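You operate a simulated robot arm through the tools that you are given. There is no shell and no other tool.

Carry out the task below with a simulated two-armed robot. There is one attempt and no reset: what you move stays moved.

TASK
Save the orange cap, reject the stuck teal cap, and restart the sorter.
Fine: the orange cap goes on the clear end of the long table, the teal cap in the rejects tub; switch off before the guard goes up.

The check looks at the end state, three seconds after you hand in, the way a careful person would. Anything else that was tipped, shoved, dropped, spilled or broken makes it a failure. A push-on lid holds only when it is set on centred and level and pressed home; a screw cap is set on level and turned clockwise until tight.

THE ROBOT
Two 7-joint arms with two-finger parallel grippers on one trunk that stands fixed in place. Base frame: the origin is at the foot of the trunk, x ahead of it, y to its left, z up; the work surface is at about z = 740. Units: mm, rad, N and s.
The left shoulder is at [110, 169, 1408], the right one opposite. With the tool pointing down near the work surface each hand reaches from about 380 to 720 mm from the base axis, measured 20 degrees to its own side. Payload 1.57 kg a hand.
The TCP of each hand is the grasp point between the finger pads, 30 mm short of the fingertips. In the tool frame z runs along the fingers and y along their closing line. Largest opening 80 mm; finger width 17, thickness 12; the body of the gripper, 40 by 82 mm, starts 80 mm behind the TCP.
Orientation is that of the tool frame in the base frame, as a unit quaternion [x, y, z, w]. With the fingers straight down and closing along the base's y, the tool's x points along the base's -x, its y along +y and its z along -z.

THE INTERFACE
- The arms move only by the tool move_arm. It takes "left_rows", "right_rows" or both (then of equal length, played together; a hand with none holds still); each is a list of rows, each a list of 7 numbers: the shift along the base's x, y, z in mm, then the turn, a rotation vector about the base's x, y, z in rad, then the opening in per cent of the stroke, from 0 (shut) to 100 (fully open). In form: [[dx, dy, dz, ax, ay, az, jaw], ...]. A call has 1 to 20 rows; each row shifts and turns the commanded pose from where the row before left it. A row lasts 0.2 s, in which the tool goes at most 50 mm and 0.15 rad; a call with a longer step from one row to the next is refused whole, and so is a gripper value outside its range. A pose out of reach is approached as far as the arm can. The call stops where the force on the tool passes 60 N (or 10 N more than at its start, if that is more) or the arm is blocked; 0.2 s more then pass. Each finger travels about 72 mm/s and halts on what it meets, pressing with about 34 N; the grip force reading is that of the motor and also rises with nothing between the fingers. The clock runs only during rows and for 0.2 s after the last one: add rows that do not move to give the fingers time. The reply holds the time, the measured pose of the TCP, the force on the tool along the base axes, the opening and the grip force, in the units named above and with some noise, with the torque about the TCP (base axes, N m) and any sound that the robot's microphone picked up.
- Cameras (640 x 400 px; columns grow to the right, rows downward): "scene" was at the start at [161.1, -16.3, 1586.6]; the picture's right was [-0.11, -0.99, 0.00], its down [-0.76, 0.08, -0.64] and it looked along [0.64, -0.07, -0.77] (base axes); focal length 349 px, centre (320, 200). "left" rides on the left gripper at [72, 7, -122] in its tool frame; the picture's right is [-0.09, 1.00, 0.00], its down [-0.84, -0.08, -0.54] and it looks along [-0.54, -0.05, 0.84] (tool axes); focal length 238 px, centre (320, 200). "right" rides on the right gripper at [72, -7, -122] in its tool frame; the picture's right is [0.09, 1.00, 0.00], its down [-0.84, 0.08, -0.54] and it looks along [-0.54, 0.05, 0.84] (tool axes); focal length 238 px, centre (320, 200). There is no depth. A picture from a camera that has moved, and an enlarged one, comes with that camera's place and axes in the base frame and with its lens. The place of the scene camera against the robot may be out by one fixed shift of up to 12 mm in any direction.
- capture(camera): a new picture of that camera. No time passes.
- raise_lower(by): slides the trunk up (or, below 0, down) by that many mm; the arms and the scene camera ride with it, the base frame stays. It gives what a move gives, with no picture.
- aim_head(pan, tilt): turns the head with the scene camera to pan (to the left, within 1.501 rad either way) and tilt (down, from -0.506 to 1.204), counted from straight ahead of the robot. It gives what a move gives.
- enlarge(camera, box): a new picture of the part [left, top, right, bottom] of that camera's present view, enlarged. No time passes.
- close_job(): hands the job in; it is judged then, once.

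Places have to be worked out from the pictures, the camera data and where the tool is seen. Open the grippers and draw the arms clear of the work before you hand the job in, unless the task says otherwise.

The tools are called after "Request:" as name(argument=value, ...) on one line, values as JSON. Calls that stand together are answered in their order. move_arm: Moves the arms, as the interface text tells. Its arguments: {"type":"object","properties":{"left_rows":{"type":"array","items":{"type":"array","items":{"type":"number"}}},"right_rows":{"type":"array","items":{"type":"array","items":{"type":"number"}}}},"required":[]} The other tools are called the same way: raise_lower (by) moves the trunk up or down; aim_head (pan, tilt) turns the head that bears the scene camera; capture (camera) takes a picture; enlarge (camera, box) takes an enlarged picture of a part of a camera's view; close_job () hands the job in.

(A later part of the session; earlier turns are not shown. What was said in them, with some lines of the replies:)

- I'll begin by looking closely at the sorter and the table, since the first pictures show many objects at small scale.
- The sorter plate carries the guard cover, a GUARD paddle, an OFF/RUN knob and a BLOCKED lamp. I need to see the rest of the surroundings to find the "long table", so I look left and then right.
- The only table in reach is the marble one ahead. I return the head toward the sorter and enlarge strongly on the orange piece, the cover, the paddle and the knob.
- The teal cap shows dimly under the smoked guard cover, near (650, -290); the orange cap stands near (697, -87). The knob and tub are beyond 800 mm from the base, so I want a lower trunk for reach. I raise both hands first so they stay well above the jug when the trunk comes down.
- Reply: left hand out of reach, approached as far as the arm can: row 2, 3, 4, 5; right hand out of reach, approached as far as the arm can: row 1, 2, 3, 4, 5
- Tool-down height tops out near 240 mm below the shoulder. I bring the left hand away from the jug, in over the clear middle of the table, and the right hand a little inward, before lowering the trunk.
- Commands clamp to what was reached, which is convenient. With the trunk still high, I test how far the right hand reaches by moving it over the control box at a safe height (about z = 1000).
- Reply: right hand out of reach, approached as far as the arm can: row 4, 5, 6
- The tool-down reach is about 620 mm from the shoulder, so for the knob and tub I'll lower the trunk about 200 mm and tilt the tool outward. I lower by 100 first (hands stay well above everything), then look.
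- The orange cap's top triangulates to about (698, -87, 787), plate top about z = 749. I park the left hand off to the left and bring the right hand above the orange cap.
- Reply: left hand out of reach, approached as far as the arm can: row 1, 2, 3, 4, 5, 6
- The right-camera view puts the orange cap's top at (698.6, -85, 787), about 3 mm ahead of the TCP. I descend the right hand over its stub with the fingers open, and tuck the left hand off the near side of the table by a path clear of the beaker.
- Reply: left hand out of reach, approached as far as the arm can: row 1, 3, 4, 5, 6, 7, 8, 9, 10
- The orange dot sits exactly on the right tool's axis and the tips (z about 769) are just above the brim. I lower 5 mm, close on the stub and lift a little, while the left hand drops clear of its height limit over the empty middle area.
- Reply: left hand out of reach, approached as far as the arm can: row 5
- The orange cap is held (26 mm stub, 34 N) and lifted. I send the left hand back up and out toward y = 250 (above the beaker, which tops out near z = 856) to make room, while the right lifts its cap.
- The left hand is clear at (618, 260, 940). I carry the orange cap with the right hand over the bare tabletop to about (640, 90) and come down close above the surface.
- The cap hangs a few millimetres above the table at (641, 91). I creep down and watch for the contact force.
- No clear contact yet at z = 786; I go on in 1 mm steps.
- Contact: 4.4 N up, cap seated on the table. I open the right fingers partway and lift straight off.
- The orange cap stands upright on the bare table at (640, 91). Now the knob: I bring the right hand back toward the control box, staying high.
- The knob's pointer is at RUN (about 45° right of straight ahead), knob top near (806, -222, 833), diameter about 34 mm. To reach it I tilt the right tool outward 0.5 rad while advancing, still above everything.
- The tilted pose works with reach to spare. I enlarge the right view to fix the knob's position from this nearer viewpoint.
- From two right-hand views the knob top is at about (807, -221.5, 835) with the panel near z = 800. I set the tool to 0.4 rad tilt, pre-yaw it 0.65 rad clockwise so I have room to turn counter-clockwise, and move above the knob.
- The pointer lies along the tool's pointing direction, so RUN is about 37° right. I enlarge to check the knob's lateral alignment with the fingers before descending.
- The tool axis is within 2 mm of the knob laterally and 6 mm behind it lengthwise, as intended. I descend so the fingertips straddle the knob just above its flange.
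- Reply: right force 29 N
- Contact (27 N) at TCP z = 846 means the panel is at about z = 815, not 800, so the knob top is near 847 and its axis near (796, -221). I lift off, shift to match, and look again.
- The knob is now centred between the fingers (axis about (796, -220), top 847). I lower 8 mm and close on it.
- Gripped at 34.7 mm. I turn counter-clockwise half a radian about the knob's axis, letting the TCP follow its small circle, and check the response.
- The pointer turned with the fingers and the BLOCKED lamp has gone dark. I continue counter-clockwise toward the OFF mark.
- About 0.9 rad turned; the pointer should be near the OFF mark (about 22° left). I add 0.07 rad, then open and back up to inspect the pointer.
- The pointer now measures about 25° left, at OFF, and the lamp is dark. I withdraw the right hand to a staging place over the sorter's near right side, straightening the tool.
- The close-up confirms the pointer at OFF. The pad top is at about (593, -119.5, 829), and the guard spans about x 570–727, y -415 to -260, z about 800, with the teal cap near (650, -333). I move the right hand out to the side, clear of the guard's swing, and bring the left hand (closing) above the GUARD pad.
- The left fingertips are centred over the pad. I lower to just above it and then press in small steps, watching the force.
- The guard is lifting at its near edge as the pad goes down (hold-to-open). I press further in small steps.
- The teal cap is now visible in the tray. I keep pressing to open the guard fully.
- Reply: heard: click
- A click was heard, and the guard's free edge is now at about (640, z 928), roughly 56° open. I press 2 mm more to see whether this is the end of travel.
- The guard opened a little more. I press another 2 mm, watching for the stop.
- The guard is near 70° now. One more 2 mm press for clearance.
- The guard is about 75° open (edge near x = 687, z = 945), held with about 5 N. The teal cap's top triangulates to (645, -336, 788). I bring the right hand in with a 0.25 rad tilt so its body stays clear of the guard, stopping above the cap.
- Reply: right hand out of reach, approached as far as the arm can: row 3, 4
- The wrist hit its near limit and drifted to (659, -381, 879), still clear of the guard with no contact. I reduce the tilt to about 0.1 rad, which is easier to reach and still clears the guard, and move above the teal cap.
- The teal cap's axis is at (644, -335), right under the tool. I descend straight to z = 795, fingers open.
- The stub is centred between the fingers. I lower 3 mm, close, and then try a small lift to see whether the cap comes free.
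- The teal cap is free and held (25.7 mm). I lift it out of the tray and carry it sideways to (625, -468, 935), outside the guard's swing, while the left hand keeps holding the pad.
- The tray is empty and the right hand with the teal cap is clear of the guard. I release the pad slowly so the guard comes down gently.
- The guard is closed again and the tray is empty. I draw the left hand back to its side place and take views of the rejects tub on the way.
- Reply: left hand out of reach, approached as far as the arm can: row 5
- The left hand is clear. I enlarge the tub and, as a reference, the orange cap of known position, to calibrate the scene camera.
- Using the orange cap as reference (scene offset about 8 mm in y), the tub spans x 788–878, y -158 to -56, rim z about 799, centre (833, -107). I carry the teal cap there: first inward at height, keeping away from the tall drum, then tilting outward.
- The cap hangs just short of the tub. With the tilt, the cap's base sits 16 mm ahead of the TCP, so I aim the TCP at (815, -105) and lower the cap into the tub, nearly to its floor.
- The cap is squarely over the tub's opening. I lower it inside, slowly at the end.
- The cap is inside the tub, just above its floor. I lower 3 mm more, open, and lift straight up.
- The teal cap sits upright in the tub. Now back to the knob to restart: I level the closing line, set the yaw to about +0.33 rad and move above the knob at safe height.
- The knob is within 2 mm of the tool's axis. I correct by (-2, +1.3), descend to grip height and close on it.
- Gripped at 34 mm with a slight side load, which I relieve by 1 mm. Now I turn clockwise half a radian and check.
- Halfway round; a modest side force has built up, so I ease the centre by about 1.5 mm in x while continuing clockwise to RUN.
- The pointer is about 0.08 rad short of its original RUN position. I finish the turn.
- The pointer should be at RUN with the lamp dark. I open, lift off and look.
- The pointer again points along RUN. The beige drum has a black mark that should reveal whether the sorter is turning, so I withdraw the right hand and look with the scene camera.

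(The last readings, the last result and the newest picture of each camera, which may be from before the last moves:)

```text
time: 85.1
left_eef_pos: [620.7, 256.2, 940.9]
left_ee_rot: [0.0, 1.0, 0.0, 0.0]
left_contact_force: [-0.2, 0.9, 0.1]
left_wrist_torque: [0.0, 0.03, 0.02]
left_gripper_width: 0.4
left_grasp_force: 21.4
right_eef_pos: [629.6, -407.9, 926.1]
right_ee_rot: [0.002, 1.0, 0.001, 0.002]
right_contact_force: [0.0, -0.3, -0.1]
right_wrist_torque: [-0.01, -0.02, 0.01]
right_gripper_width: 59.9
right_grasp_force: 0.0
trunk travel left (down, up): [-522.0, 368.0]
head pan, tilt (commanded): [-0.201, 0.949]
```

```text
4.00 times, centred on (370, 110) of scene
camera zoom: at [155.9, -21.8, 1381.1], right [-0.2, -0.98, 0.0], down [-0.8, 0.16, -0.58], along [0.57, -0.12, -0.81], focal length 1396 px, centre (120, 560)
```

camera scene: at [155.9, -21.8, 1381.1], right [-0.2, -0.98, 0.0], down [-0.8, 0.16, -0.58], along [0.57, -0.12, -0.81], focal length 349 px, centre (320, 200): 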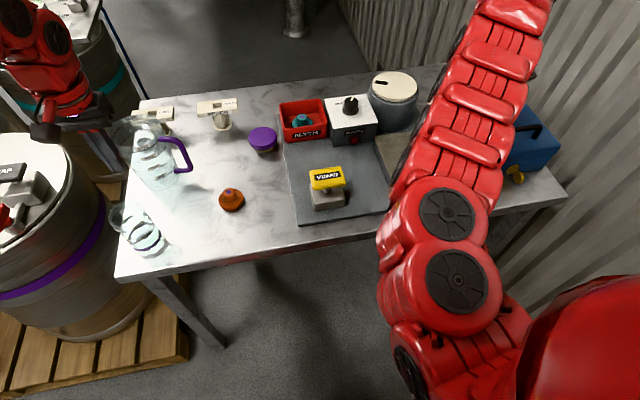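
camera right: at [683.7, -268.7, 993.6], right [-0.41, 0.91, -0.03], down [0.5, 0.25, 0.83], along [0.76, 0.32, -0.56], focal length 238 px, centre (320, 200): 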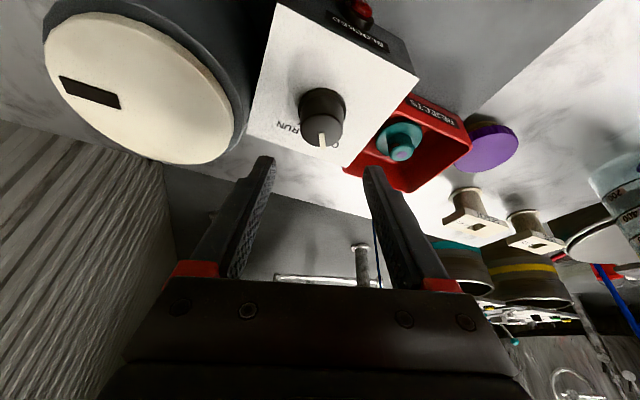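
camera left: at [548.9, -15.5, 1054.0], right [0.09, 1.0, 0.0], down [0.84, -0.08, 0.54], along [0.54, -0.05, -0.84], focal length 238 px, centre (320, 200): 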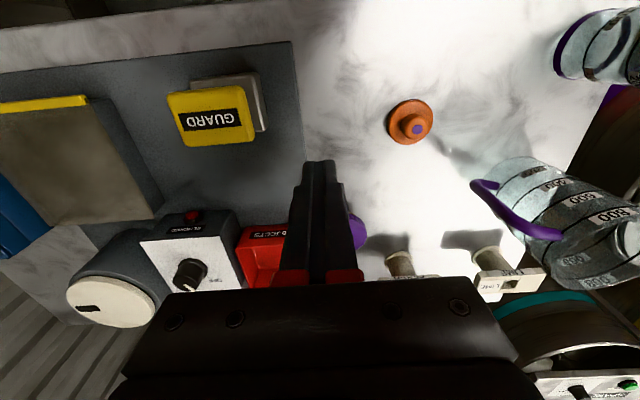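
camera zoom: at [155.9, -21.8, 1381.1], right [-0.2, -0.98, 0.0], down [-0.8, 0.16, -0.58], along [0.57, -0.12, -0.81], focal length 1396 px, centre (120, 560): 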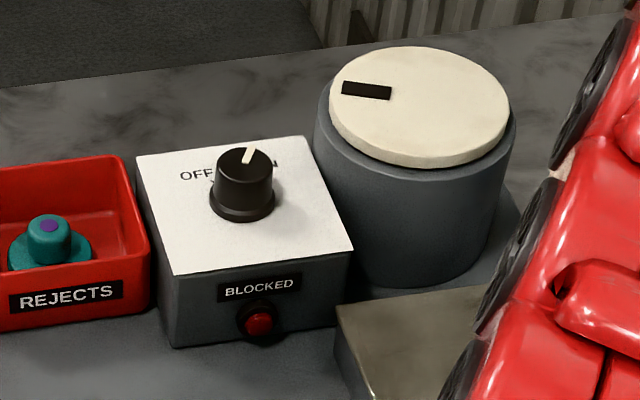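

The drum's mark has moved round since the last picture, so the sorter is turning; the pointer is at RUN and the BLOCKED lamp is dark. I open both grippers and raise the trunk to lift both hands well clear.

Request:
move_arm(left_rows=[[0, 0, 0, 0, 0, 0, 50], [0, 0, 0, 0, 0, 0, 100], [0, 0, 0, 0, 0, 0, 100], [0, 0, 0, 0, 0, 0, 100]], right_rows=[[0, 0, 0, 0, 0, 0, 90], [0, 0, 0, 0, 0, 0, 100], [0, 0, 0, 0, 0, 0, 100], [0, 0, 0, 0, 0, 0, 100]])

Request:
raise_lower(by=200)

Request:
capture(camera="scene")

Request:
enlarge(camera="scene", box=[270, 110, 430, 240])

Request:
capture(camera="right")

Request:
capture(camera="left")

```text
time: 86.1
left_eef_pos: [621.0, 254.7, 939.7]
left_ee_rot: [-0.001, 1.0, 0.0, 0.0]
left_contact_force: [0.0, 0.6, -1.2]
left_wrist_torque: [0.02, -0.02, 0.03]
left_gripper_width: 80.1
left_grasp_force: 0.1
right_eef_pos: [630.2, -408.2, 927.5]
right_ee_rot: [0.001, 1.0, 0.003, 0.003]
right_contact_force: [-0.7, 0.4, 0.5]
right_wrist_torque: [0.0, -0.02, 0.03]
right_gripper_width: 79.8
right_grasp_force: 0.1
trunk travel left (down, up): [-522.0, 368.0]
head pan, tilt (commanded): [-0.201, 0.949]
```

```text
time: 88.3
left_eef_pos: [621.2, 255.5, 1139.3]
left_ee_rot: [0.0, 1.0, 0.0, 0.0]
left_contact_force: [0.5, 0.1, 0.2]
left_wrist_torque: [0.02, 0.0, 0.0]
left_gripper_width: 79.9
left_grasp_force: 0.2
right_eef_pos: [630.8, -408.2, 1126.6]
right_ee_rot: [0.001, 1.0, 0.002, 0.003]
right_contact_force: [0.3, 0.5, 0.8]
right_wrist_torque: [0.0, -0.03, -0.03]
right_gripper_width: 80.2
right_grasp_force: 0.0
trunk travel left (down, up): [-722.0, 168.0]
head pan, tilt (commanded): [-0.201, 0.949]
```

```text
taken
camera scene: at [156.2, -22.6, 1581.0], right [-0.2, -0.98, 0.0], down [-0.8, 0.16, -0.58], along [0.57, -0.12, -0.81], focal length 349 px, centre (320, 200)
```

scene: 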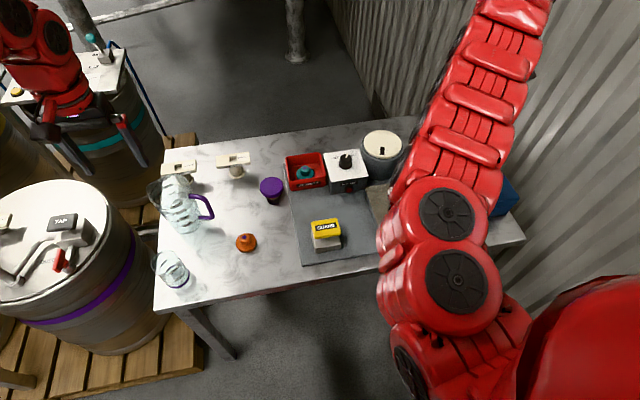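

```text
3.08 times, centred on (350, 175) of scene
camera zoom: at [156.2, -22.6, 1581.0], right [-0.2, -0.98, 0.0], down [-0.8, 0.16, -0.58], along [0.57, -0.12, -0.81], focal length 1074 px, centre (228, 277)
```

zoom: 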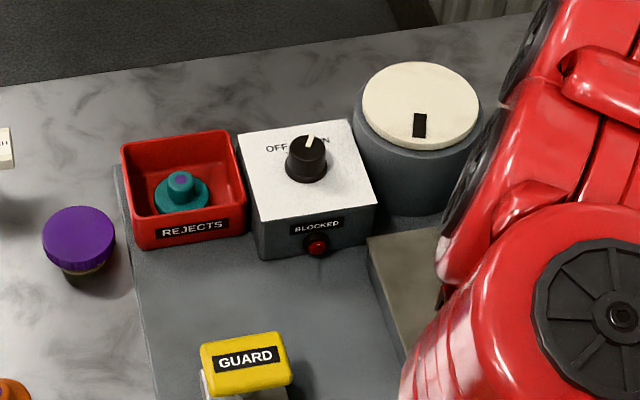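

```text
taken
camera right: at [556.7, -414.4, 1248.7], right [-0.09, 1.0, 0.0], down [0.83, 0.07, 0.55], along [0.54, 0.05, -0.84], focal length 238 px, centre (320, 200)
```

right: 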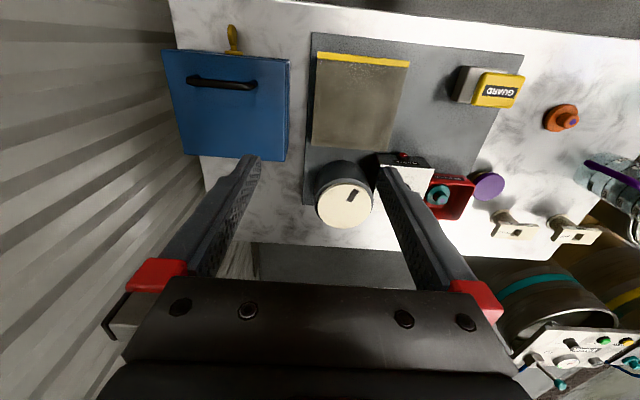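

```text
taken
camera left: at [549.9, 261.0, 1262.0], right [0.09, 1.0, 0.0], down [0.84, -0.08, 0.54], along [0.54, -0.05, -0.84], focal length 238 px, centre (320, 200)
```

left: 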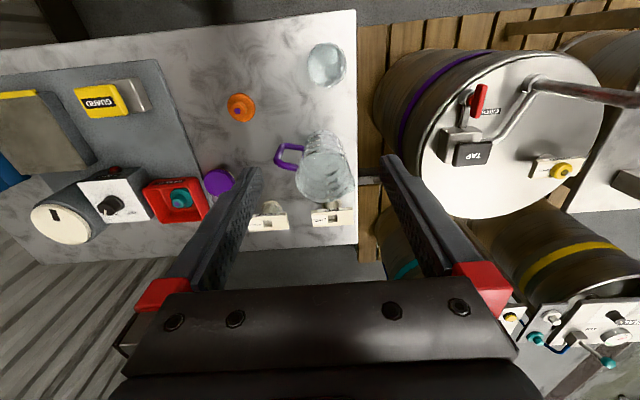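

The drum's mark has moved on again, so the sorter is running with the guard closed, the teal cap in the tub, the orange cap on the bare table, and the other items where they were. I draw the right hand back to its starting place and take a last look.

Request:
move_arm(right_rows=[[-22, -13, 3, 0, 0, 0, 100], [-22, -13, 3, 0, 0, 0, 100], [-22, -13, 3, 0, 0, 0, 100], [-22, -13, 3, 0, 0, 0, 100], [0, 0, 0, 0, 0, 0, 100]])

Request:
capture(camera="scene")

Request:
enlarge(camera="scene", box=[145, 125, 465, 305])

```text
time: 89.5
left_eef_pos: [620.9, 255.1, 1139.7]
left_ee_rot: [-0.001, 1.0, 0.0, 0.0]
left_contact_force: [-0.9, 0.2, -1.1]
left_wrist_torque: [-0.04, 0.01, 0.0]
left_gripper_width: 79.8
left_grasp_force: 0.0
right_eef_pos: [544.0, -460.7, 1139.0]
right_ee_rot: [0.0, 1.0, 0.001, 0.002]
right_contact_force: [-0.2, 1.1, 0.5]
right_wrist_torque: [0.01, 0.01, 0.05]
right_gripper_width: 80.0
right_grasp_force: 0.2
trunk travel left (down, up): [-722.0, 168.0]
head pan, tilt (commanded): [-0.201, 0.949]
```

```text
taken
camera scene: at [156.5, -22.4, 1581.0], right [-0.2, -0.98, 0.0], down [-0.8, 0.16, -0.58], along [0.57, -0.12, -0.81], focal length 349 px, centre (320, 200)
```

scene: 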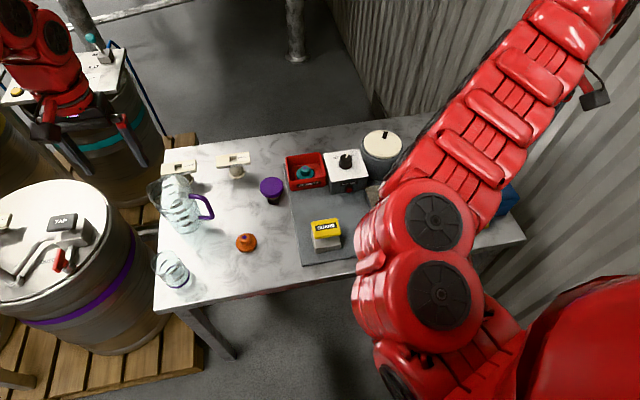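

```text
2.00 times, centred on (305, 215) of scene
camera zoom: at [156.5, -22.4, 1581.0], right [-0.2, -0.98, 0.0], down [-0.8, 0.16, -0.58], along [0.57, -0.12, -0.81], focal length 698 px, centre (350, 170)
```

zoom: 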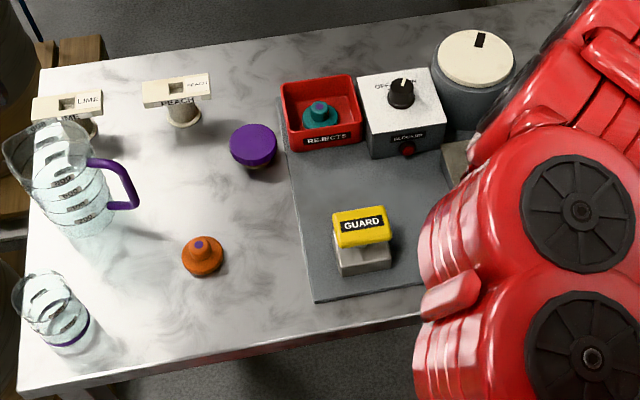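

The last pictures show the job done: the orange cap is on the clear end, the teal cap is in the rejects tub, and the guard is closed. The knob is at RUN, the drum is turning, the lamp is dark, and both hands are open and clear. I hand the job in.

Request:
close_job()

```text
The job is handed in.
```

The sorter is running again. The orange cap is saved on the clear end of the table, and the stuck teal cap is in the rejects tub.

- **Order:** I moved the orange cap first, then turned the knob to OFF. Only after that did I press the GUARD pad to raise the guard. Once the teal cap was out, I let the guard close gently and turned the knob back to RUN.
- **Orange cap:** it stands upright on bare tabletop to the left of the sorter plate. I took "the clear end" to mean the open left side, because the blue box fills the other end.
- **Teal cap:** it came free without force and sits upright inside the tub.
- **Sorter:** the mark on the drum moved between my last pictures, so it is turning. The BLOCKED lamp is dark and the guard is down.
- **One bump:** on the first try at the knob, a fingertip touched the control panel at about 27 N, and I lifted off straight away. I saw no damage, and in the final pictures the other objects look unmoved.

Both grippers are open and both arms are clear of the work. The job is handed in; I haven't seen the result of the check.
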